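You operate a simulated robot arm through the tools that you are given. There is no shell and no other tool. Be economical: measure what you need, move in short steps, check, and stop when the job is done.

Carry out the task below with a simulated robot arm. There is one attempt and no reset: what you move stays moved.

TASK
Glue the grey felt seal on the scraper bar and clamp it till the glue sets.
Fine: bottle back in its stand, clamp open again; leave the other seal.

It is judged by the outcome, as a careful person would: the job done as asked, and still so three seconds after it is handed in. It fails if anything else is knocked over, pushed out of place, dropped, spilled or broken.

THE ROBOT
A 7-joint arm with a two-finger parallel gripper, fixed in place. Base frame: the origin is at the foot of the arm, x ahead of it, y to its left, z up; the work surface is at about z = 0.855. Lengths are in m, angles in degrees, forces in N, time in s.
With the tool pointing down near the work surface it reaches from about 0.24 to 0.68 m from the base axis. Its first joint turns from -66.0 to 66.0 degrees. Payload 2.4 kg.
Tool frame: the origin (TCP) lies between the finger pads and is the grasp point; the fingertips stand 0.03 m ahead of it; z points along the fingers, y is the line along which they close. The gripper opens to 0.094 m. The fingers are 0.028 m wide and 0.01 m thick; the gripper's body (0.05 by 0.096 m) begins 0.055 m behind the TCP.
Orientation is that of the tool frame in the base frame, as [roll, pitch, yaw] about the fixed x, y, z axes, in that order (R = Rz(yaw) Ry(pitch) Rx(roll)). With the fingers straight down and closing along the base's y, the tool's x points along the base's -x, its y along +y and its z along -z.

THE INTERFACE
- The arm moves only by the tool apply_moves. Its argument "plan" is a list of rows, each an object (a shift or turn left out is 0, a gripper value left out holds the last) with "slide": the shift along the base's x, y, z in mm, a list of three; "rot": the turn, a rotation vector about the base's x, y, z in degrees, a list of three; "claw": the finger opening in mm, from 0 to 94. In form: [{"slide": [x, y, z], "rot": [rx, ry, rz], "claw": claw}, ...]. A call has 1 to 8 rows; each row shifts and turns the commanded pose from where the row before left it. A row lasts 0.2 s, in which the tool goes at most 0.05 m and 8.6 degrees; a call with a longer step from one row to the next is refused whole, and so is a gripper value outside its range. A pose out of reach is approached as far as the arm can. The call stops where the force on the tool passes 40 N (or 10 N more than at its start, if that is more) or the arm is blocked; 0.2 s more then pass. The fingers move at their own pace (about 0.153 m/s each) and stop on an object; they squeeze with about 35 N. The grip force told is the motor's: it shows also when the fingers shut on nothing. Time passes only in rows, and 0.2 s behind the last, so rows that do not move let the fingers close. It gives the time, the measured TCP pose, the force on the tool (base axes), the opening and the grip force at its end, in the units of the frame above (readings bear some noise), and new pictures: "pictures" is both (left out), scene, wrist or none.
- Cameras (640 x 400 px; columns grow to the right, rows downward): "scene" is fixed at [0.0422, 0.4804, 1.4375]; the picture's right is [-0.68, -0.73, 0.00], its down [-0.44, 0.42, -0.79] and it looks along [0.58, -0.54, -0.61] (base axes); focal length 367 px, centre (320, 200). "wrist" rides on the gripper at [-0.037, 0, -0.058] in the tool frame; the picture's right is [0.00, -1.00, 0.00], its down [0.97, 0.00, -0.24] and it looks along [0.24, 0.00, 0.97] (tool axes); focal length 218 px, centre (320, 200).
- measure_at(camera, pixels): for up to 12 pixels [column, row] of the newest picture of that camera ("zoom" is the newest enlarged one), the place [x, y, z] in the base frame of the surface seen there, good to about 0.002 m. No time passes.
- inspect(camera, box): a new picture of the part [left, top, right, bottom] of that camera's present view, enlarged. No time passes.
- job_done(): hands the job in; it is judged then, once.

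Work in short steps. Measure before you move; look again where a grasp or a placing could have gone wrong, and mend it. You have 80 turns and 120 pictures in all, those below and enlarged ones among them. Open the gripper and draw the arm clear of the work before you hand the job in, unless the task says otherwise; then end with one line.

The tools are called after "Request:" as name(argument=value, ...) on one line, values as JSON. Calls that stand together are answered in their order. apply_moves: Moves the arm, as the interface text tells. Its arguments: {"type":"object","properties":{"plan":{"type":"array"},"pictures":{"type":"string","enum":["both","scene","wrist","none"]}},"required":["plan"]} The other tools are called the same way: measure_at (camera, pixels) gives the place of the surface under pixels of a picture; inspect (camera, box) takes an enlarged picture of a part of a camera's view; job_done () hands the job in.

At the start:

```text
t: 0.0
tool_pos: [0.3944, 0.1657, 1.1673]
orientation: [180.0, 0.1, 180.0]
force: [0.1, -0.3, -0.2]
width: 0.094
grasp_force: 0.1
```

scene: 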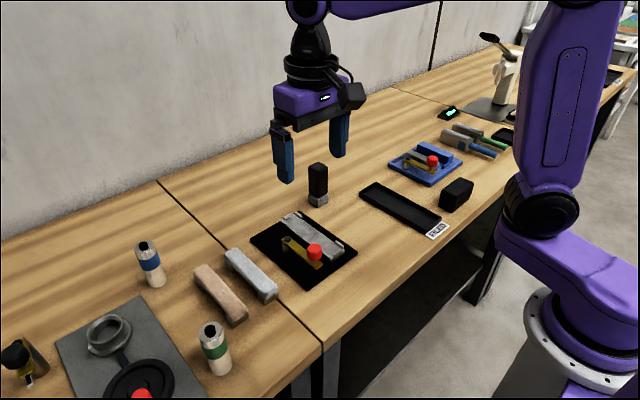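
wrist: 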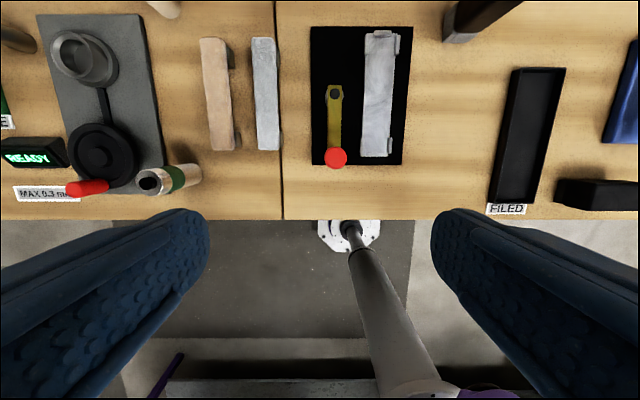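

The scene shows a black clamp board near (305,245), seals near (220,290) and (250,275), bottles and other items. I'll look closer at these.

Request:
inspect(camera="scene", box=[180, 150, 380, 330])

Request:
inspect(camera="scene", box=[0, 220, 260, 400])

Request:
inspect(camera="scene", box=[350, 20, 560, 250])

Request:
inspect(camera="wrist", box=[0, 0, 420, 220])

```text
2.22 times, centred on (280, 240) of scene
```

zoom: 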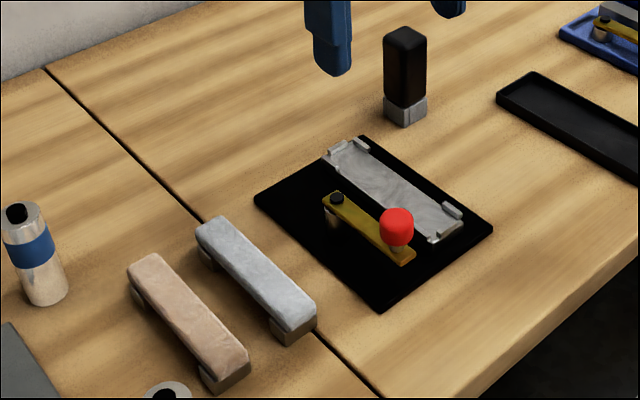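

```text
2.22 times, centred on (130, 310) of scene
```

zoom: 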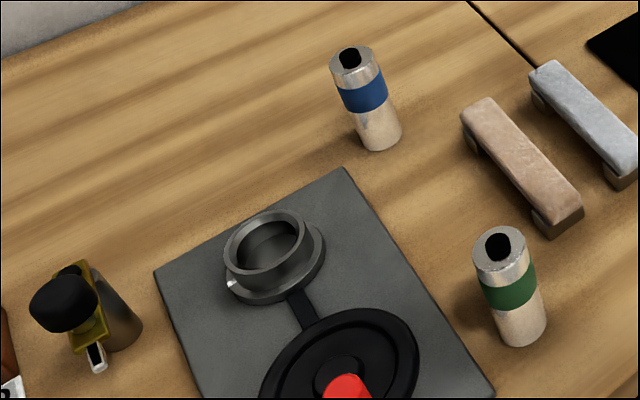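

```text
1.74 times, centred on (455, 135) of scene
```

zoom: 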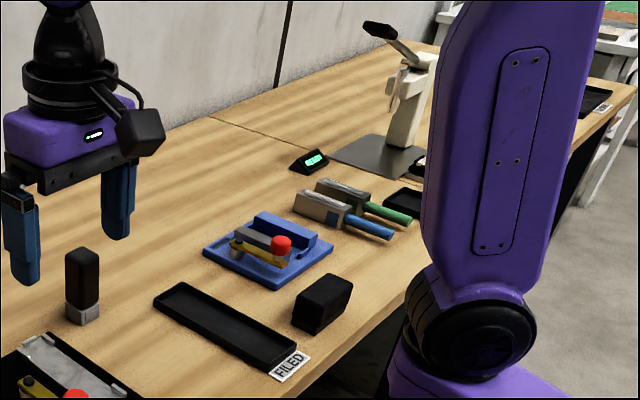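

```text
1.52 times, centred on (210, 110) of wrist
```

zoom: 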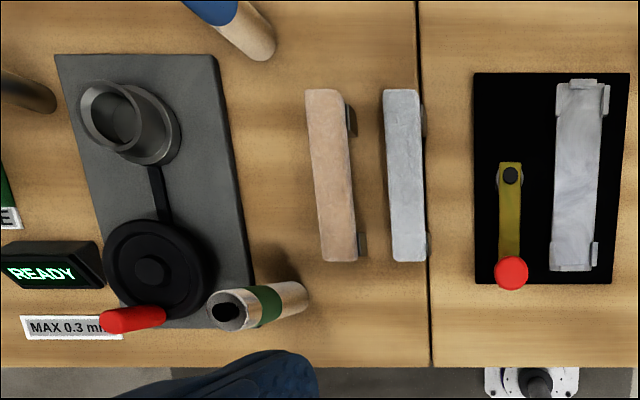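

Request:
measure_at(camera="scene", pixels=[[318, 168], [318, 200], [290, 218], [338, 250], [315, 250], [287, 242], [235, 253], [268, 292], [315, 282], [252, 238], [302, 212], [355, 252]])

Request:
inspect(camera="scene", box=[245, 150, 365, 290])

Request:
inspect(camera="wrist", box=[300, 0, 480, 180])

Request:
inspect(camera="wrist", box=[420, 0, 640, 220])

```text
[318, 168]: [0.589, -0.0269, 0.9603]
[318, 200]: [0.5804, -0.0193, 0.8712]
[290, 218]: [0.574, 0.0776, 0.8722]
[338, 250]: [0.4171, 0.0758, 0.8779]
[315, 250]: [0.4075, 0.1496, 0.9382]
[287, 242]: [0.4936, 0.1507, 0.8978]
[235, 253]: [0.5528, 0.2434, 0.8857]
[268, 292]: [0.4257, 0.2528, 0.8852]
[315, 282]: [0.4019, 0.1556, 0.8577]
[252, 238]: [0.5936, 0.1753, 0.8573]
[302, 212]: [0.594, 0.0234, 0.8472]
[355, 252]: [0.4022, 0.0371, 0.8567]
```

```text
2.86 times, centred on (305, 220) of scene
```

zoom: 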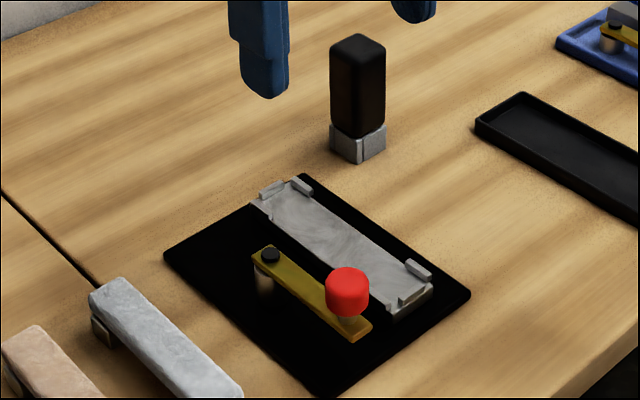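

```text
2.22 times, centred on (390, 90) of wrist
```

zoom: 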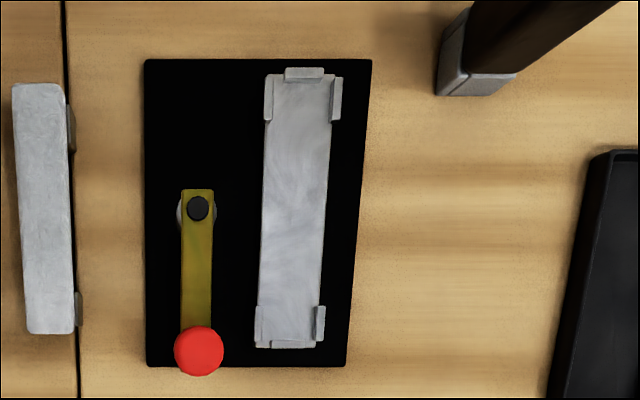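

```text
1.82 times, centred on (530, 110) of wrist
```

zoom: 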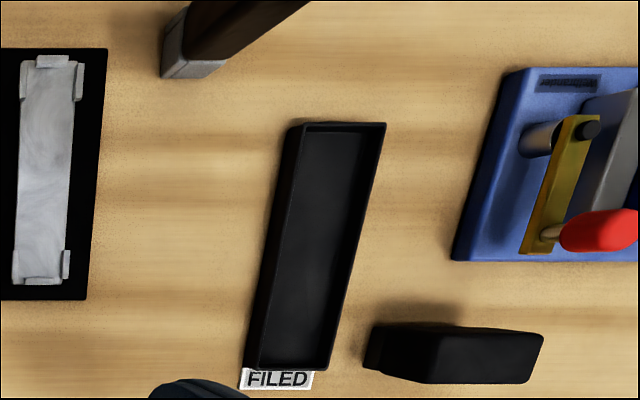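

The black object at (318,185) may be a glue bottle standing in a grey stand; I'll move to view it and the clamp fixture from closer overhead.

Request:
apply_moves(plan=[{"slide": [30, -45, 0]}, {"slide": [40, -25, -10]}, {"slide": [40, -25, -10]}, {"slide": [30, 0, -20]}])

```text
refused: row 1 steps farther than a row can; nothing moved
```

Request:
apply_moves(plan=[{"slide": [30, -30, 0]}, {"slide": [40, -25, -10]}, {"slide": [40, -25, -10]}, {"slide": [20, -15, -20]}])

```text
t: 1.0
tool_pos: [0.5253, 0.0712, 1.1264]
orientation: [-180.0, 0.0, 180.0]
force: [-0.5, -0.3, 0.4]
width: 0.094
grasp_force: 0.0
```

scene: 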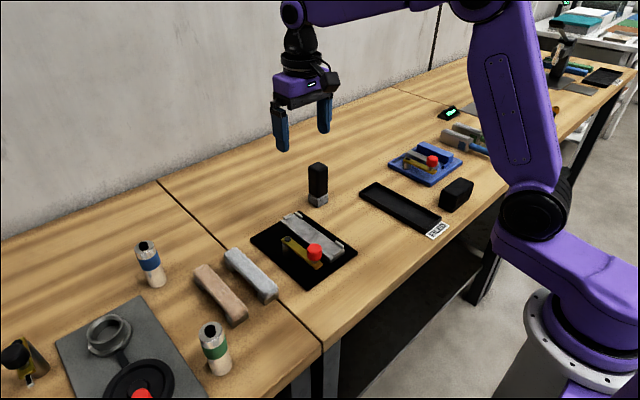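
wrist: 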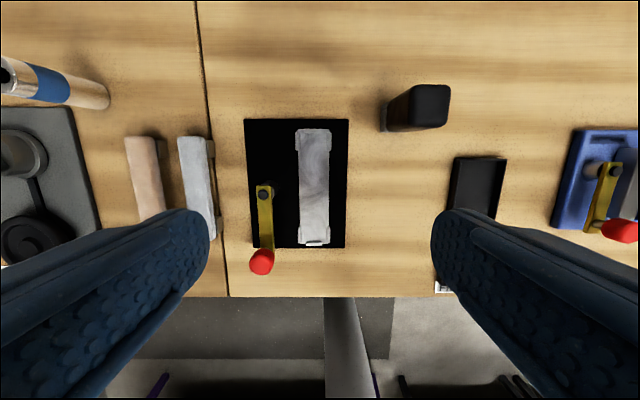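

Request:
inspect(camera="wrist", box=[230, 60, 480, 260])

Request:
inspect(camera="scene", box=[400, 0, 640, 200])

Request:
inspect(camera="scene", box=[290, 150, 350, 220])

Request:
inspect(camera="scene", box=[260, 200, 350, 280])

```text
2.00 times, centred on (355, 160) of wrist
```

zoom: 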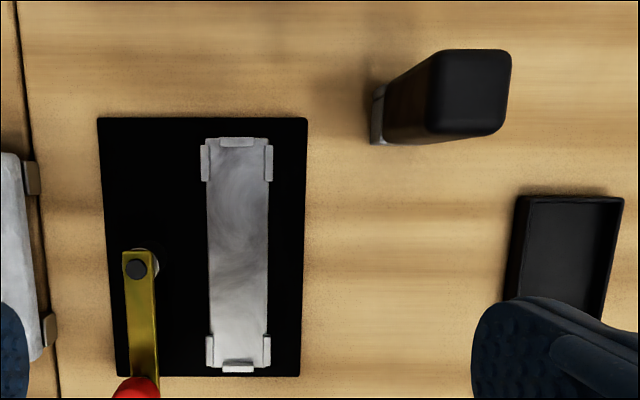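

```text
2.00 times, centred on (520, 100) of scene
```

zoom: 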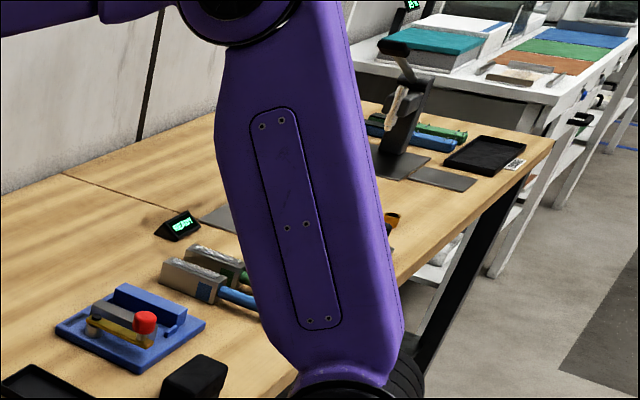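

```text
5.71 times, centred on (320, 185) of scene
```

zoom: 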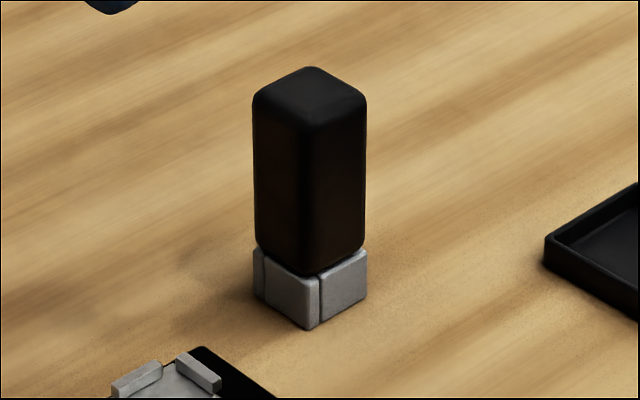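

```text
5.00 times, centred on (305, 240) of scene
```

zoom: 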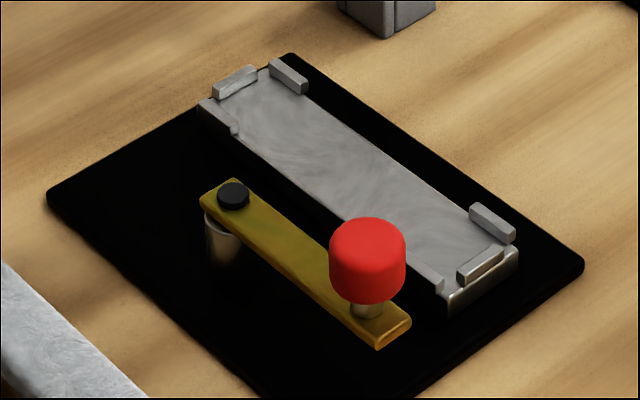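

Request:
measure_at(camera="wrist", pixels=[[413, 90], [446, 90], [443, 121], [413, 122], [299, 134], [329, 134], [327, 240], [300, 240], [314, 130], [314, 190], [262, 193], [314, 245]])

Request:
measure_at(camera="scene", pixels=[[310, 164], [318, 161], [327, 165], [319, 171], [310, 180], [325, 180], [318, 196], [308, 198], [317, 207], [327, 200], [318, 205], [325, 198]])

```text
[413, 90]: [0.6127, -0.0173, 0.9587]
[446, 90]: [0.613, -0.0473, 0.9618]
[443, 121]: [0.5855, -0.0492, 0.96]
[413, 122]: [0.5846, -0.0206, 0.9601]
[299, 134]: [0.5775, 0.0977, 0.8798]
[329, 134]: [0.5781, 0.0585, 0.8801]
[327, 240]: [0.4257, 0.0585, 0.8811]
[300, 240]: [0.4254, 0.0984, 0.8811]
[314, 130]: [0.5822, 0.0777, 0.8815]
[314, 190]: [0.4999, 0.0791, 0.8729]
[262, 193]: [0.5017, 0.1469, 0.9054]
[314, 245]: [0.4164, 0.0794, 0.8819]
```

```text
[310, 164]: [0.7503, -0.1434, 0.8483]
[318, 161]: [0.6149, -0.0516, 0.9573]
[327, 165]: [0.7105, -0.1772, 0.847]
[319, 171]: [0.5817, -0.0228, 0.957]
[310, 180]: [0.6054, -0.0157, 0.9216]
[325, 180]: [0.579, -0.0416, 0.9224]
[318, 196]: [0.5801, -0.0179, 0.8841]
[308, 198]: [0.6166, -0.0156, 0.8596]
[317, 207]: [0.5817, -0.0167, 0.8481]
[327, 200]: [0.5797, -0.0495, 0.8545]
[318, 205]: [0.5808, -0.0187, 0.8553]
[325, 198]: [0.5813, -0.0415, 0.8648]
```

Bottle body is ~36 mm square centred at (0.599,-0.034), z 0.882–0.960, inverted in the grey stand. Moving above it, then down with fingers either side.

Request:
apply_moves(plan=[{"slide": [25, -40, 0]}, {"slide": [25, -40, 0]}, {"slide": [24, -25, -35]}, {"slide": [0, 0, -45]}, {"slide": [0, 0, -25]}, {}])

```text
t: 2.4
tool_pos: [0.5974, -0.0328, 1.024]
orientation: [-179.9, 0.0, 180.0]
force: [-0.2, 0.5, 0.1]
width: 0.094
grasp_force: 0.0
```

scene: 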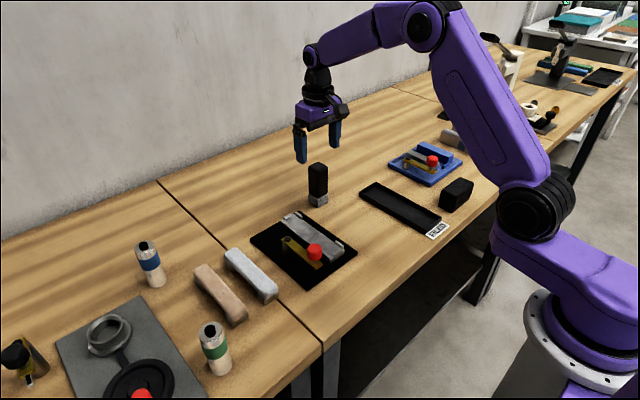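
wrist: 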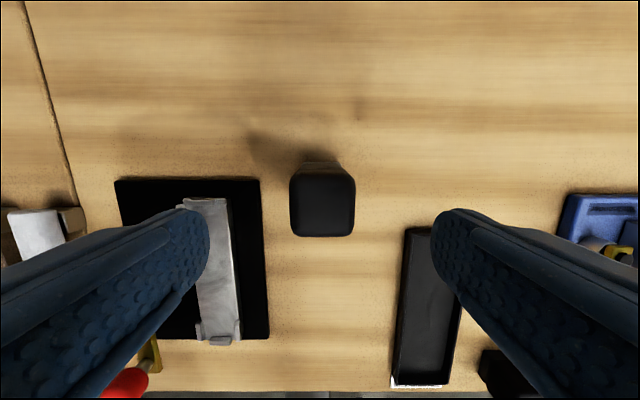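

Bottle is centred between the fingers (322,207). Lowering to z≈0.925 and partially closing to see where the grip begins.

Request:
apply_moves(plan=[{"slide": [1, -1, -45]}, {"slide": [0, 0, -45]}, {"slide": [0, 0, -9]}, {"claw": 60}, {"claw": 34}, {"claw": 34}])

```text
t: 3.8
tool_pos: [0.5979, -0.0347, 0.9247]
orientation: [-180.0, 0.0, 179.9]
force: [0.6, 0.5, -0.2]
width: 0.0437
grasp_force: 35.3
```

scene: 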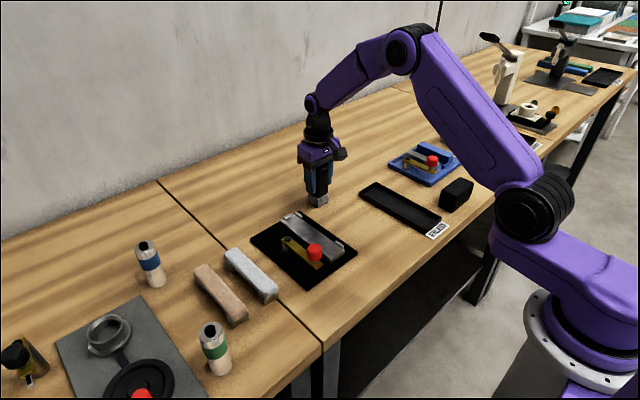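
wrist: 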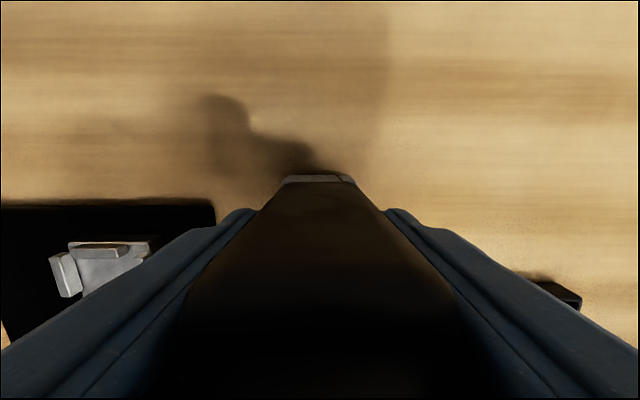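

Gripped at 43.7 mm, 35 N. Lifting straight up gently.

Request:
apply_moves(plan=[{"slide": [0, 0, 15]}, {"slide": [0, 0, 25]}, {"slide": [0, 0, 30]}, {}])

Request:
inspect(camera="scene", box=[270, 110, 370, 220])

```text
t: 4.8
tool_pos: [0.5988, -0.0364, 0.9928]
orientation: [-180.0, 0.0, -179.9]
force: [-0.7, 0.0, -1.0]
width: 0.0438
grasp_force: 34.9
```

scene: 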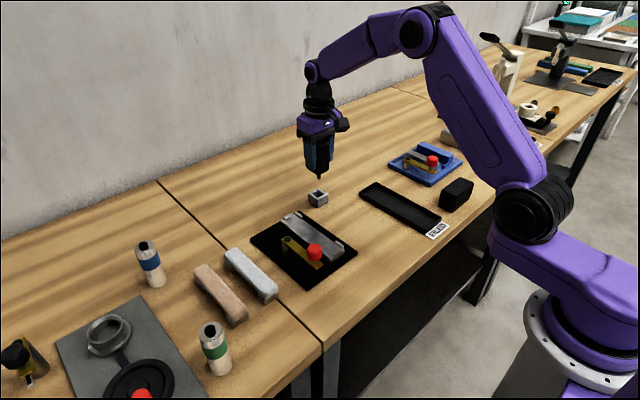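
wrist: 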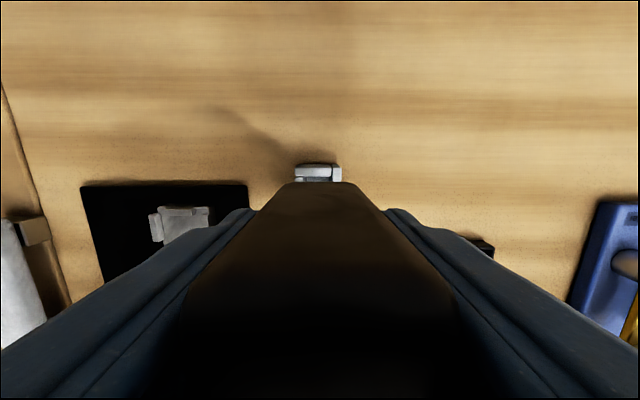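

```text
3.64 times, centred on (320, 165) of scene
```

zoom: 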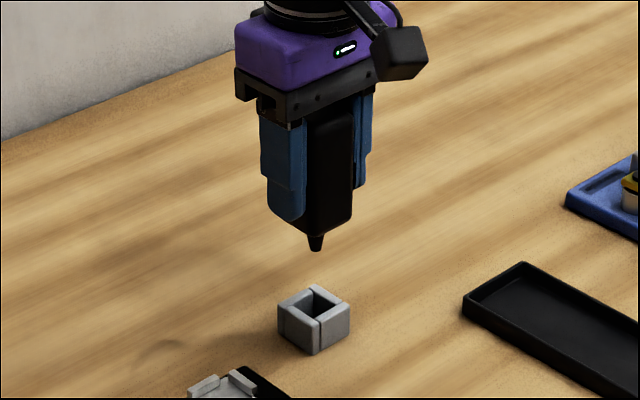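

Bottle has a nozzle pointing down, tip at zoom (316,248). Measuring the tip and stand.

Request:
measure_at(camera="zoom", pixels=[[316, 247], [316, 240], [316, 233], [318, 225], [279, 306], [314, 287], [348, 312], [315, 322], [325, 340], [290, 318]])

```text
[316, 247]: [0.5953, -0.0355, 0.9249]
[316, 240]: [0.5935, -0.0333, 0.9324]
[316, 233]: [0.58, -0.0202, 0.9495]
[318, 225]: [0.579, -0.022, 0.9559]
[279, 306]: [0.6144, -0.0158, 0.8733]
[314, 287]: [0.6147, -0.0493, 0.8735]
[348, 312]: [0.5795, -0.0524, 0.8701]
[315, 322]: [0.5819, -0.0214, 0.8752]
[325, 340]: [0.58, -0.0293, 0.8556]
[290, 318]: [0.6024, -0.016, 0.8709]
```

Nozzle tip is ~0.069 below the TCP. Moving to above the bar's far end (0.562,0.0785), tip ~10 mm above bar surface.

Request:
apply_moves(plan=[{"slide": [-8, 29, 0]}, {"slide": [-10, 29, 0]}, {"slide": [-10, 29, 0]}, {"slide": [-9, 28, -15]}, {"slide": [0, 0, -24]}, {}])

Request:
inspect(camera="scene", box=[240, 160, 360, 290])

```text
t: 6.2
tool_pos: [0.5627, 0.0771, 0.9545]
orientation: [180.0, 0.0, 180.0]
force: [-0.4, -0.6, -1.3]
width: 0.0439
grasp_force: 35.0
```

scene: 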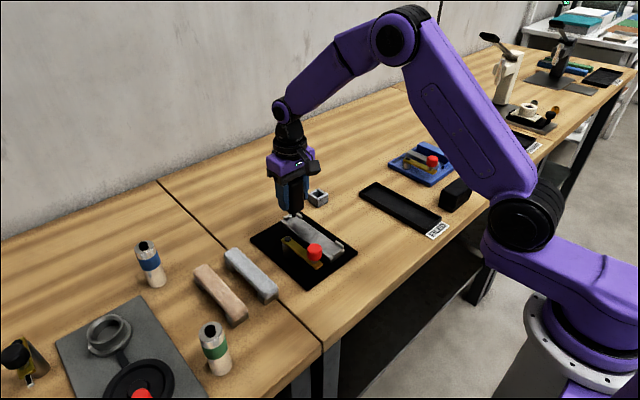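
wrist: 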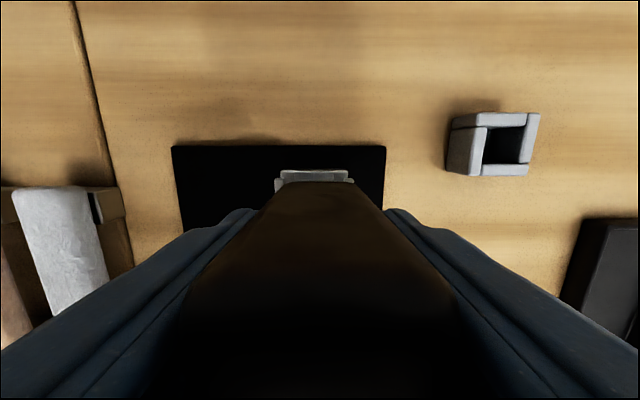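

```text
3.08 times, centred on (300, 225) of scene
```

zoom: 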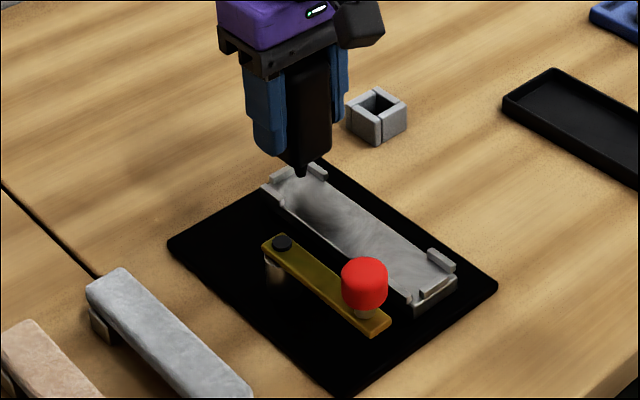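

Request:
measure_at(camera="zoom", pixels=[[301, 174], [301, 170], [320, 205], [350, 235], [395, 270], [310, 185], [290, 195]])

Request:
measure_at(camera="wrist", pixels=[[480, 120], [536, 117], [526, 172], [472, 172], [488, 128], [522, 128], [519, 160], [485, 160]])

```text
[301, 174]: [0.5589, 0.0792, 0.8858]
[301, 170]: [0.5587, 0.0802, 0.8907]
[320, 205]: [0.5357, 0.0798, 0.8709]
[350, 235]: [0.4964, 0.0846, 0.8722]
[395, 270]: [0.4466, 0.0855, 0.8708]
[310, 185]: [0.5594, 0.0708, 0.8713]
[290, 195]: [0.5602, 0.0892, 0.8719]
```

```text
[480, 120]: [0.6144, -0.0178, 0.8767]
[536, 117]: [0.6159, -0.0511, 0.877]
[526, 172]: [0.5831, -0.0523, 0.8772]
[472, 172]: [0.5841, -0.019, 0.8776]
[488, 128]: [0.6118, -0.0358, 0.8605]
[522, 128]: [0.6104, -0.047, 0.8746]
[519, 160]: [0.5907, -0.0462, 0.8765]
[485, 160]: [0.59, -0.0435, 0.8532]
```

Bar surface z≈0.8715; tip ≈0.884. Lowering 10 mm to leave ~2–3 mm and checking for glue flow.

Request:
apply_moves(plan=[{"slide": [0, 1, -5]}, {"slide": [0, 0, -5]}, {}], pictures="none")

Request:
inspect(camera="scene", box=[265, 190, 355, 265])

```text
t: 7.0
tool_pos: [0.5627, 0.0779, 0.9438]
orientation: [179.9, 0.1, 180.0]
force: [0.1, 0.0, -0.7]
width: 0.0441
grasp_force: 34.3
```

```text
5.33 times, centred on (310, 228) of scene
```

zoom: 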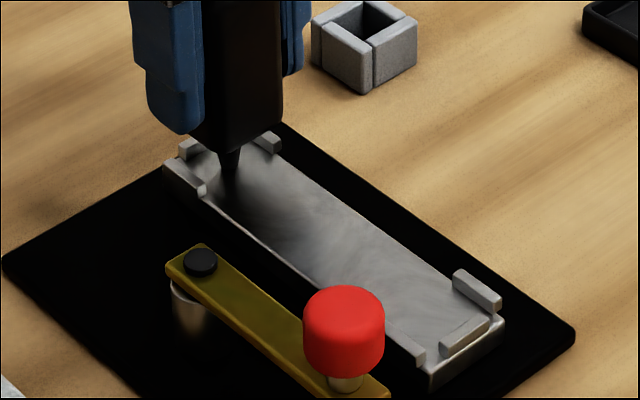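

Tip is just above the bar at zoom (230,175). Moving a short way along the bar to see whether a bead is laid.

Request:
apply_moves(plan=[{"slide": [-7, 0, 0]}, {"slide": [-7, 0, 0]}, {"slide": [-7, 0, 0]}, {}], pictures="none")

Request:
inspect(camera="scene", box=[275, 200, 335, 250])

```text
t: 8.0
tool_pos: [0.5419, 0.0815, 0.9443]
orientation: [-180.0, 0.0, 180.0]
force: [0.3, -0.7, -0.9]
width: 0.0437
grasp_force: 34.8
```

```text
8.00 times, centred on (305, 225) of scene
```

zoom: 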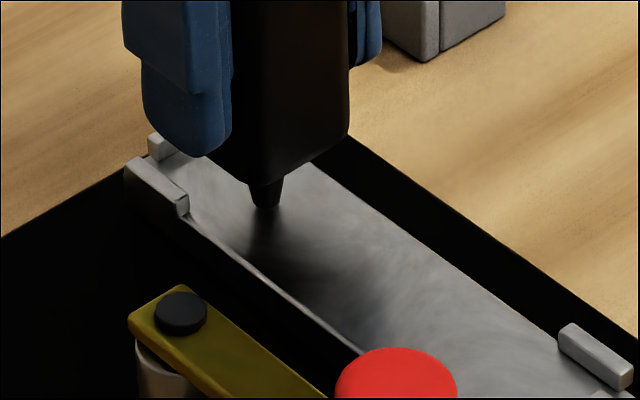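

Request:
measure_at(camera="zoom", pixels=[[265, 206], [265, 200], [265, 214], [285, 214], [240, 205], [300, 205]])

Request:
apply_moves(plan=[{"slide": [0, -1, -1.5]}, {"slide": [-4, 0, 0]}, {"slide": [-4, 0, 0]}, {}], pictures="none")

Request:
inspect(camera="scene", box=[275, 200, 335, 250])

```text
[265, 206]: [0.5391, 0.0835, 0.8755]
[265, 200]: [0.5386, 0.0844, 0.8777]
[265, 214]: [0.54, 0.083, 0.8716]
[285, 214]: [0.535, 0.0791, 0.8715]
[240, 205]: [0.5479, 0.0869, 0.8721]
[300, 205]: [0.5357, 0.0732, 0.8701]
```

```text
t: 9.0
tool_pos: [0.534, 0.081, 0.9431]
orientation: [-179.9, 0.0, -180.0]
force: [0.5, -0.2, -0.8]
width: 0.0438
grasp_force: 34.9
```

```text
8.00 times, centred on (305, 225) of scene
```

zoom: 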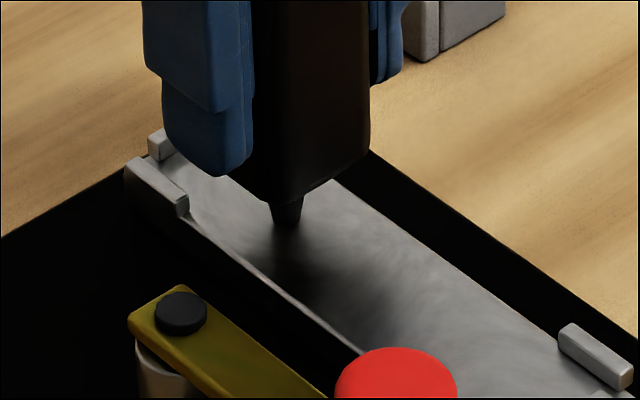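

No bead yet. Lowering gently to touch the bar, watching the force.

Request:
apply_moves(plan=[{"slide": [0, -1.5, -1]}, {"slide": [0, 0, -1]}, {}], pictures="none")

Request:
inspect(camera="scene", box=[275, 200, 335, 250])

```text
t: 9.8
tool_pos: [0.5342, 0.0808, 0.9426]
orientation: [179.9, 0.3, -179.9]
force: [-5.2, 4.8, 27.2]
width: 0.044
grasp_force: 34.7
```

```text
8.00 times, centred on (305, 225) of scene
```

zoom: 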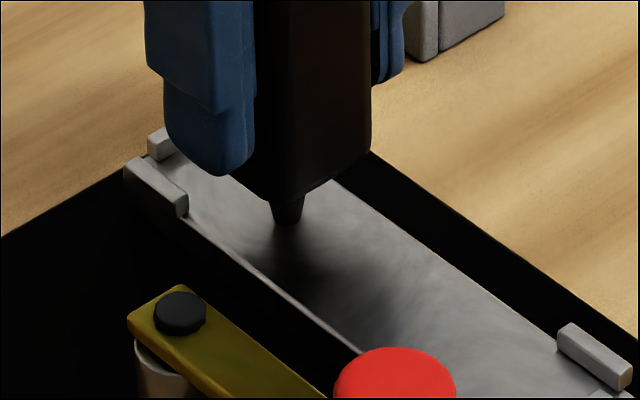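

Contact at TCP ≈0.9427 (27 N). Backing up slightly and moving along to see what was left there.

Request:
apply_moves(plan=[{"slide": [0, 0, 2.5]}, {"slide": [-10, 0, 0]}, {"slide": [-10, 0, 0]}, {"slide": [-10, 0, 0]}, {}], pictures="none")

Request:
inspect(camera="scene", box=[275, 200, 335, 250])

```text
t: 11.0
tool_pos: [0.5017, 0.0794, 0.9446]
orientation: [180.0, -0.1, 180.0]
force: [-0.4, 0.7, -1.6]
width: 0.0439
grasp_force: 35.0
```

```text
8.00 times, centred on (305, 225) of scene
```

zoom: 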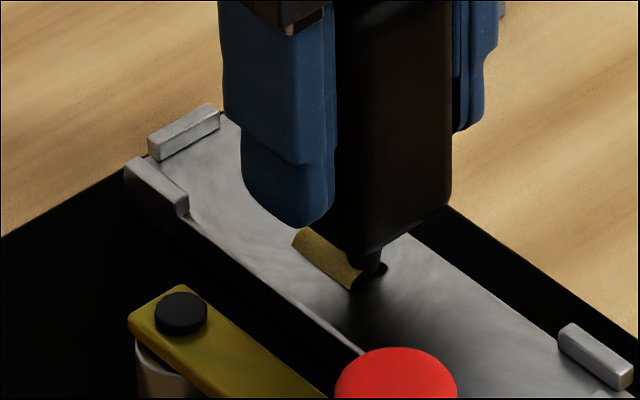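

A yellow bead is now being laid behind the nozzle. Continuing along the bar at the same height and pace.

Request:
apply_moves(plan=[{"slide": [-10, -0.5, 0]}, {"slide": [-10, 0, 0]}, {"slide": [-10, 0, 0]}, {"slide": [-10, 0, 0]}, {}], pictures="none")

Request:
inspect(camera="scene", box=[270, 195, 360, 270])

```text
t: 12.2
tool_pos: [0.4615, 0.0796, 0.9448]
orientation: [180.0, -0.1, 179.9]
force: [0.1, -0.5, -1.4]
width: 0.0438
grasp_force: 34.7
```

```text
5.33 times, centred on (315, 232) of scene
```

zoom: 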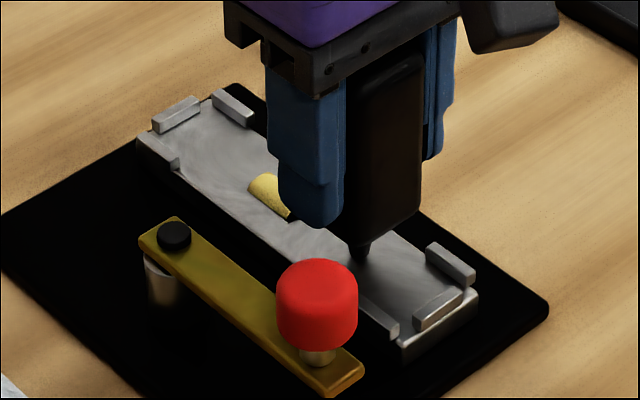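

Request:
inspect(camera="scene", box=[295, 215, 345, 255])

Request:
measure_at(camera="zoom", pixels=[[250, 185], [265, 190], [285, 213], [290, 220], [300, 222], [365, 258], [385, 270]])

```text
10.00 times, centred on (320, 235) of scene
```

zoom: 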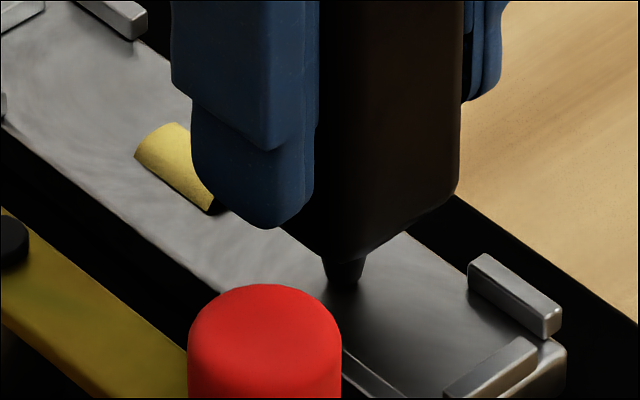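

```text
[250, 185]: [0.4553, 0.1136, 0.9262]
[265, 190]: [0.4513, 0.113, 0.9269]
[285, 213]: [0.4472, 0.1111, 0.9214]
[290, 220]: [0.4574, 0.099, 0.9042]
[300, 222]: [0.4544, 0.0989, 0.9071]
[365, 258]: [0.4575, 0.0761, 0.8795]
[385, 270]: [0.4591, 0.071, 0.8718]
```

Request:
measure_at(camera="zoom", pixels=[[137, 155], [180, 126], [165, 145], [190, 180], [205, 208], [225, 220], [345, 282], [340, 272]])

```text
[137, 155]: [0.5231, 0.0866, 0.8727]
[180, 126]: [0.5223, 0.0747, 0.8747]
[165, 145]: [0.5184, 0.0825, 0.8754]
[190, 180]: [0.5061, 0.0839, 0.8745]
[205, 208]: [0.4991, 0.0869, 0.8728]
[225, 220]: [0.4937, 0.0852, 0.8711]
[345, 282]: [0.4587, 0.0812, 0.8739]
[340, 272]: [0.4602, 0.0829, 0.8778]
```

One bead segment spans x 0.499–0.5225 only; it seems glue comes by dwell time. I'll dwell here and watch.

Request:
apply_moves(plan=[{"slide": [0, -1, 0]}, {}, {}, {}], pictures="none")

Request:
inspect(camera="scene", box=[295, 215, 345, 255])

```text
t: 13.2
tool_pos: [0.4637, 0.0786, 0.9447]
orientation: [-180.0, 0.0, 180.0]
force: [0.1, -0.9, -1.1]
width: 0.0436
grasp_force: 34.8
```

```text
10.00 times, centred on (320, 235) of scene
```

zoom: 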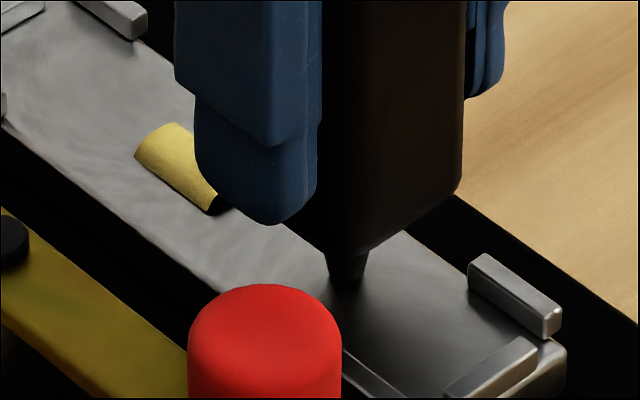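

No flow from dwelling at this height. Lowering ~1 mm and moving slowly.

Request:
apply_moves(plan=[{"slide": [0, 0, -1]}, {"slide": [-4, 0, 0]}, {"slide": [-4, 0, 0]}, {"slide": [-4, 0, 0]}, {"slide": [-4, 0, 0]}, {"slide": [-4, 0, 0]}], pictures="none")

Request:
inspect(camera="scene", box=[280, 200, 360, 265])

```text
t: 14.6
tool_pos: [0.4422, 0.0786, 0.9428]
orientation: [180.0, 0.0, 180.0]
force: [-0.8, 0.1, -2.4]
width: 0.0438
grasp_force: 34.5
```

```text
6.15 times, centred on (320, 232) of scene
```

zoom: 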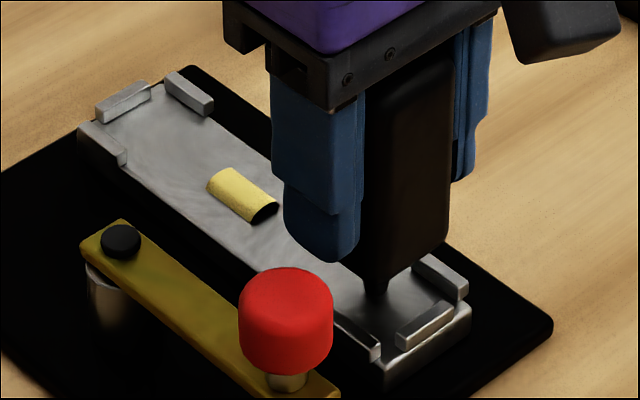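

Only one segment exists; it came right after the press. I'll press the tip lightly on the bar here, then draw back along +x as before.

Request:
apply_moves(plan=[{"slide": [-3, 0, -1]}, {"slide": [0, 0, -1]}, {}], pictures="none")

Request:
apply_moves(plan=[{"slide": [0, 0, 2.5]}, {"slide": [10, 0, 0]}, {"slide": [10, 0, 0]}, {"slide": [10, 0, 0]}, {}], pictures="none")

Request:
inspect(camera="scene", box=[280, 200, 360, 265])

```text
t: 15.4
tool_pos: [0.4418, 0.0769, 0.9403]
orientation: [179.9, 0.2, 179.9]
force: [6.7, -3.2, 24.5]
width: 0.0441
grasp_force: 35.1
```

```text
t: 16.6
tool_pos: [0.4699, 0.0779, 0.9443]
orientation: [179.9, 0.0, -180.0]
force: [0.3, 0.2, -0.9]
width: 0.0441
grasp_force: 34.8
```

```text
6.15 times, centred on (320, 232) of scene
```

zoom: 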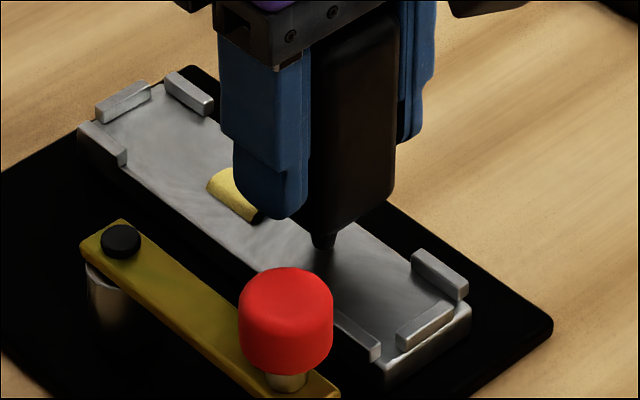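

No bead this time (24 N press). I'll replicate the first success at the far end: lift, go to x≈0.567, press a bit firmer, then stroke −x.

Request:
apply_moves(plan=[{"slide": [0, 0, 10]}, {"slide": [40, 0.5, 0]}, {"slide": [40, 0.5, 0]}, {"slide": [17, 0.5, 0]}, {"slide": [0, 0, -8]}, {}], pictures="none")

Request:
inspect(camera="scene", box=[265, 190, 355, 265])

Request:
apply_moves(plan=[{"slide": [0, 0, -2]}, {"slide": [0, 0, -1]}, {"slide": [0, 0, -1.5]}, {}], pictures="none")

Request:
inspect(camera="scene", box=[265, 190, 355, 265])

```text
t: 18.0
tool_pos: [0.5688, 0.0782, 0.9466]
orientation: [179.9, -0.1, 179.9]
force: [0.6, 1.0, -2.1]
width: 0.0438
grasp_force: 34.8
```

```text
5.33 times, centred on (310, 228) of scene
```

zoom: 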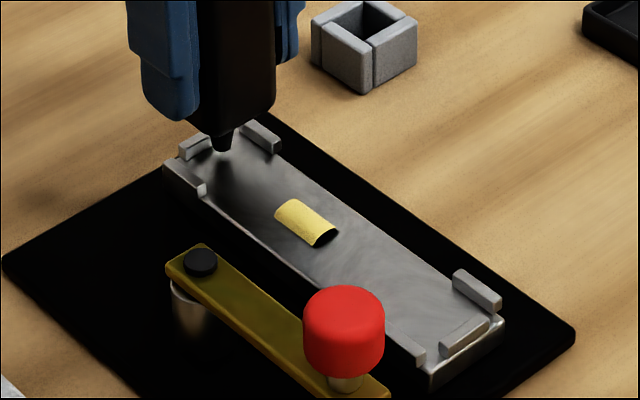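

```text
t: 19.0
tool_pos: [0.5686, 0.0791, 0.9408]
orientation: [-180.0, 0.1, -180.0]
force: [-0.5, -1.3, 1.8]
width: 0.0439
grasp_force: 35.3
```

```text
5.33 times, centred on (310, 228) of scene
```

zoom: 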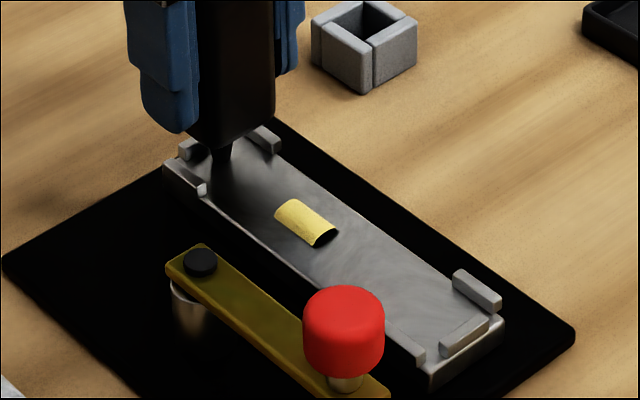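

The bottle has slipped up slightly in the grip, so contact is now at TCP ≈0.941 and my earlier strokes were likely too high. Stroking −x right at this near-touch height.

Request:
apply_moves(plan=[{"slide": [-3, 0, 0.3]}, {"slide": [-8, 0, 0]}, {"slide": [-8, 0, 0]}, {"slide": [-8, 0, 0]}, {}], pictures="none")

Request:
inspect(camera="scene", box=[265, 190, 355, 265])

```text
t: 20.2
tool_pos: [0.5395, 0.0778, 0.9406]
orientation: [180.0, -0.1, -180.0]
force: [1.1, -0.5, 0.7]
width: 0.044
grasp_force: 34.9
```

```text
5.33 times, centred on (310, 228) of scene
```

zoom: 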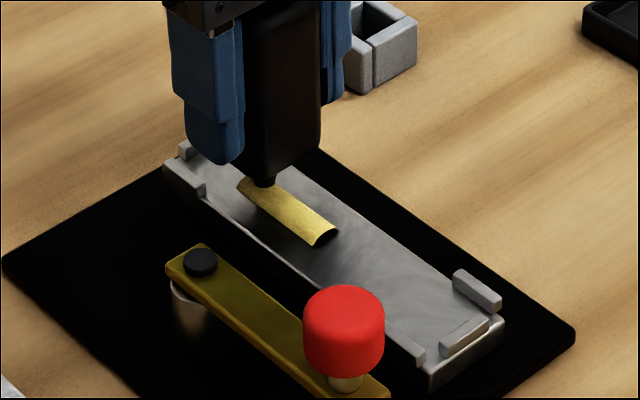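

The bead has extended (start now ~(240,185)), so small gap is what matters. Measuring the bead start.

Request:
measure_at(camera="zoom", pixels=[[241, 188], [240, 182], [232, 178], [222, 172], [250, 188], [335, 237], [318, 246]])

Request:
inspect(camera="scene", box=[290, 208, 330, 240])

```text
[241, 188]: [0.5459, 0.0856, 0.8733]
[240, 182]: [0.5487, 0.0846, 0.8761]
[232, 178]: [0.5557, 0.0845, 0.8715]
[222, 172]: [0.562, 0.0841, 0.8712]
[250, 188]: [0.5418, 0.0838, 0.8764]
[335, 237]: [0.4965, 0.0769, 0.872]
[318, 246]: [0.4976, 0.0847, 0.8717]
```

```text
12.50 times, centred on (310, 224) of scene
```

zoom: 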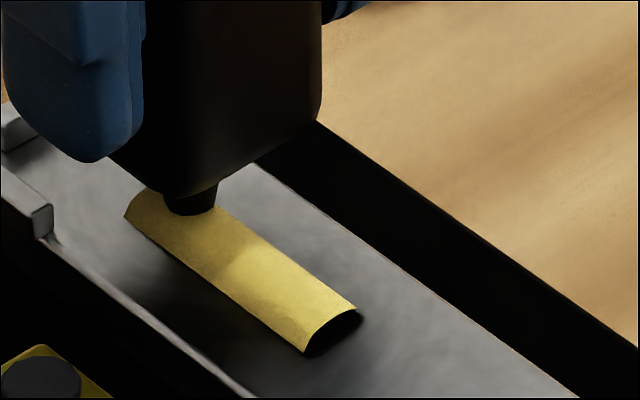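

Lifting over the existing bead and coming down at x≈0.497 to continue.

Request:
apply_moves(plan=[{"slide": [0, 0, 10]}, {"slide": [-25, 0, 0]}, {"slide": [-16, 0, 0]}, {"slide": [0, 0, -7]}, {"slide": [0, 0, -3]}, {}], pictures="none")

Request:
apply_moves(plan=[{"slide": [-7, 0, 0]}, {"slide": [-7, 0, 0]}, {"slide": [-7, 0, 0]}, {"slide": [-7, 0, 0]}, {}], pictures="none")

Request:
inspect(camera="scene", box=[275, 200, 355, 265])

```text
t: 21.6
tool_pos: [0.4998, 0.0774, 0.9402]
orientation: [180.0, 0.1, 180.0]
force: [-5.7, -1.8, 13.0]
width: 0.0439
grasp_force: 35.0
```

```text
t: 22.8
tool_pos: [0.4725, 0.0771, 0.9406]
orientation: [-179.9, 0.0, 180.0]
force: [3.7, 0.2, 10.2]
width: 0.0438
grasp_force: 35.1
```

```text
6.15 times, centred on (315, 232) of scene
```

zoom: 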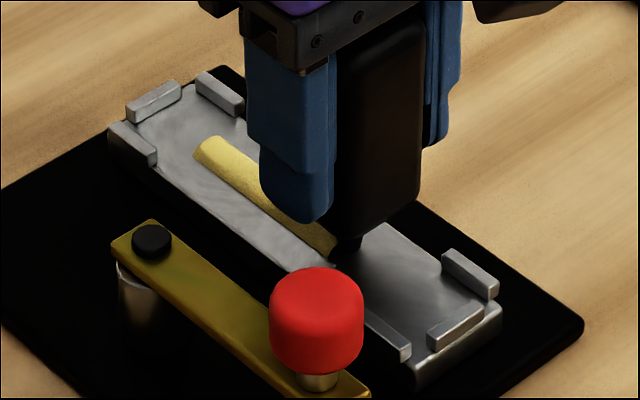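

Bead continues to the nozzle. Continuing −x at this height.

Request:
apply_moves(plan=[{"slide": [-7, 0, 0.3]}, {"slide": [-7, 0, 0]}, {"slide": [-7, 0, 0]}, {"slide": [-7, 0, 0]}, {"slide": [-7, 0, 0]}, {}], pictures="none")

Request:
inspect(camera="scene", box=[275, 200, 355, 265])

```text
t: 24.2
tool_pos: [0.4361, 0.0781, 0.9422]
orientation: [-179.9, -0.1, 179.9]
force: [-0.6, 0.2, -0.5]
width: 0.0437
grasp_force: 35.4
```

```text
6.15 times, centred on (315, 232) of scene
```

zoom: 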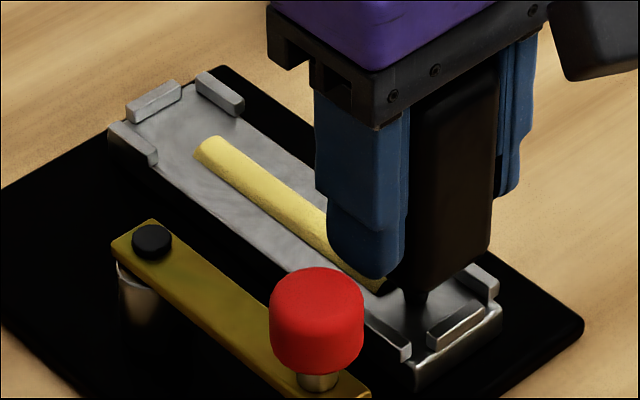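

Request:
measure_at(camera="zoom", pixels=[[378, 286], [386, 290], [392, 290], [418, 303], [400, 300], [197, 158]])

Request:
inspect(camera="scene", box=[325, 230, 357, 256])

```text
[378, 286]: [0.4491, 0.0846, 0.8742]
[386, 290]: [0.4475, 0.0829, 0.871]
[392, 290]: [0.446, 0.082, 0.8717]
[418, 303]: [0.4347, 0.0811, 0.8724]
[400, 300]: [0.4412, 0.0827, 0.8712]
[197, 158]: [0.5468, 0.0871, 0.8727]
```

```text
15.38 times, centred on (341, 243) of scene
```

zoom: 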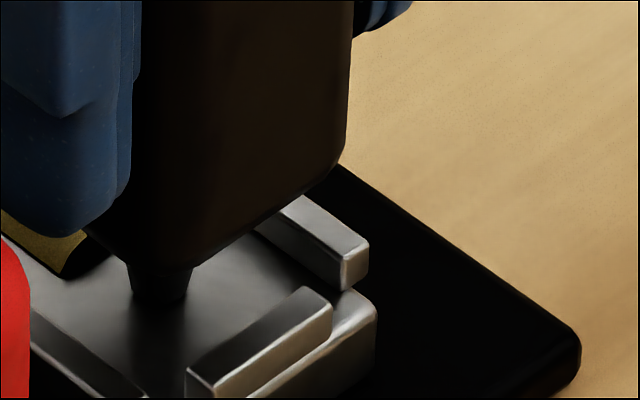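

Bead runs 0.448–0.547. I'll try the last end: lower ~1.2 mm here and stroke back and forth briefly between x 0.434 and 0.446.

Request:
apply_moves(plan=[{"slide": [0, 0, -1.2]}, {"slide": [6, 0, 0]}, {"slide": [5, 0, 0]}, {"slide": [-6, 0, 0]}, {"slide": [-6, 0, 0]}, {}], pictures="none")

Request:
inspect(camera="scene", box=[325, 230, 357, 256])

```text
t: 25.6
tool_pos: [0.4357, 0.0782, 0.9404]
orientation: [179.8, 0.0, 180.0]
force: [4.8, -1.4, 14.2]
width: 0.0443
grasp_force: 34.9
```

```text
15.38 times, centred on (341, 243) of scene
```

zoom: 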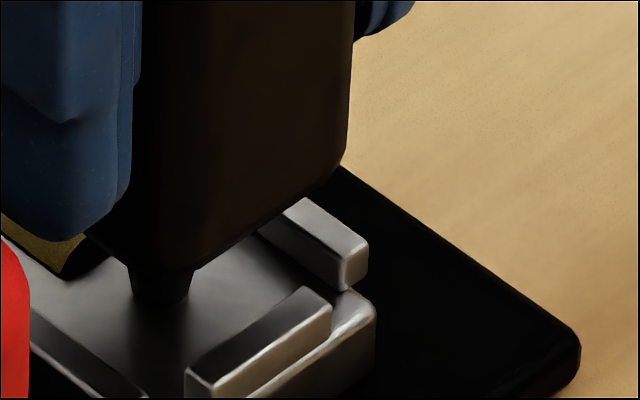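

End regions take no more glue (14 N contact, nothing added), so the symmetric four-segment bead 0.448–0.547 looks complete. Lifting and carrying the bottle back above its stand.

Request:
apply_moves(plan=[{"slide": [0, 0, 25]}, {"slide": [0, 0, 30]}, {"slide": [33, -23, 0]}, {"slide": [33, -23, 0]}, {"slide": [33, -23, 0]}, {"slide": [33, -23, 0]}, {"slide": [32, -21, 0]}, {}], pictures="none")

Request:
inspect(camera="scene", box=[270, 110, 370, 220])

Request:
inspect(camera="scene", box=[260, 200, 350, 280])

```text
t: 27.4
tool_pos: [0.6014, -0.0287, 0.9942]
orientation: [179.9, 0.0, 179.9]
force: [0.1, -0.5, -1.1]
width: 0.0439
grasp_force: 35.0
```

```text
3.64 times, centred on (320, 165) of scene
```

zoom: 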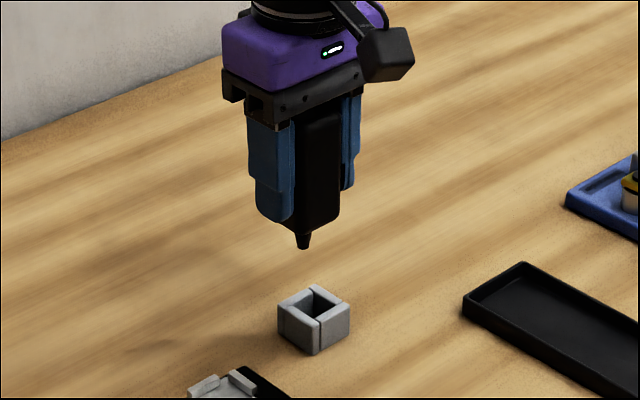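

```text
5.00 times, centred on (305, 240) of scene
```

zoom: 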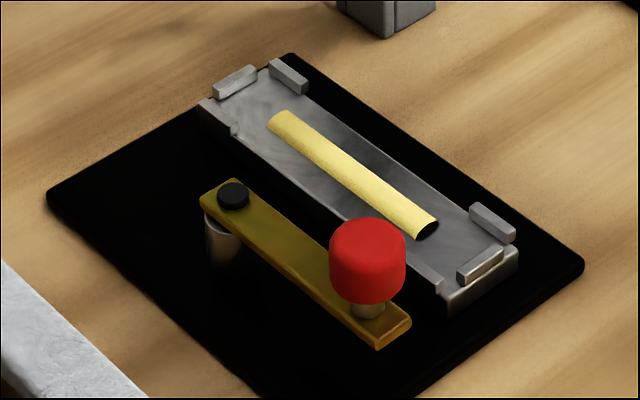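

Bead is a full 4-segment strip. TCP y reads −0.0287, need −0.036; settling and correcting.

Request:
apply_moves(plan=[{}, {}], pictures="none")

```text
t: 28.0
tool_pos: [0.6014, -0.0288, 0.994]
orientation: [180.0, -0.1, 179.9]
force: [0.7, 1.0, -1.2]
width: 0.0438
grasp_force: 35.2
```

Request:
apply_moves(plan=[{"slide": [-2, -7, -15]}, {}], pictures="none")

Request:
inspect(camera="scene", box=[285, 140, 355, 215])

```text
t: 28.6
tool_pos: [0.5981, -0.0367, 0.9781]
orientation: [-179.9, 0.1, 180.0]
force: [0.8, 0.5, -0.3]
width: 0.044
grasp_force: 35.5
```

```text
5.33 times, centred on (320, 178) of scene
```

zoom: 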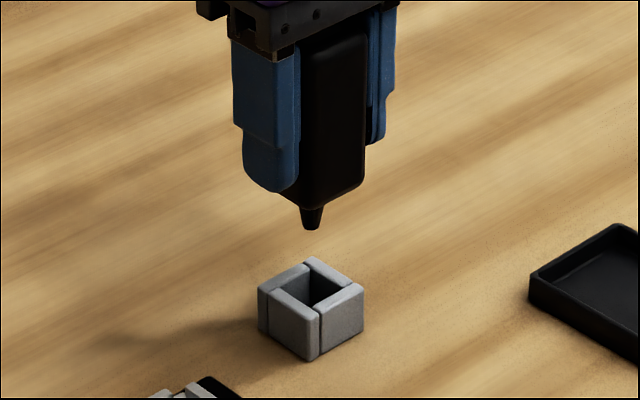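

Request:
measure_at(camera="zoom", pixels=[[311, 227], [305, 222], [318, 222], [311, 215], [262, 287], [311, 263], [361, 293], [312, 313], [290, 180], [340, 180]])

```text
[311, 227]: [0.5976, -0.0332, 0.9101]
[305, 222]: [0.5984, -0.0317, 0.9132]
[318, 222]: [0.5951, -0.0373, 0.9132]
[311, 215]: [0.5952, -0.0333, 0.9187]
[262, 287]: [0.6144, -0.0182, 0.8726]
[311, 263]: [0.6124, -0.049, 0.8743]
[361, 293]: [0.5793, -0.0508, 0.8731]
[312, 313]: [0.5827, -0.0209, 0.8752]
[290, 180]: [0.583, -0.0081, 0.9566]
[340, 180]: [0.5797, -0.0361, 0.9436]
```

Tip and stand are aligned within ~1 mm. Lowering.

Request:
apply_moves(plan=[{"slide": [0, 0, -20]}, {"slide": [0, 0, -20]}, {"slide": [0, 0, -8]}, {"slide": [0, 0, -3]}, {}], pictures="scene")

```text
t: 29.8
tool_pos: [0.5982, -0.0389, 0.9284]
orientation: [179.9, -0.1, -180.0]
force: [0.1, 4.2, -0.6]
width: 0.044
grasp_force: 35.2
```

scene: 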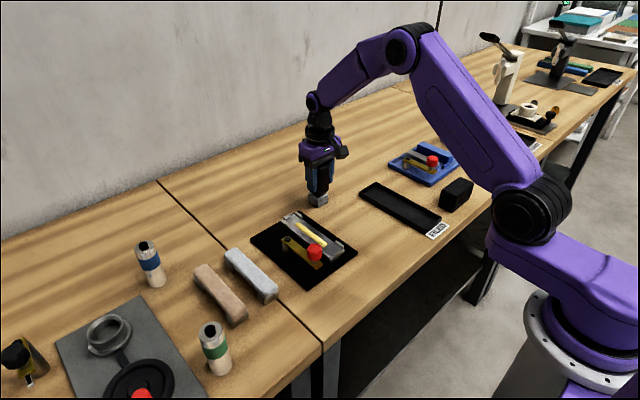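

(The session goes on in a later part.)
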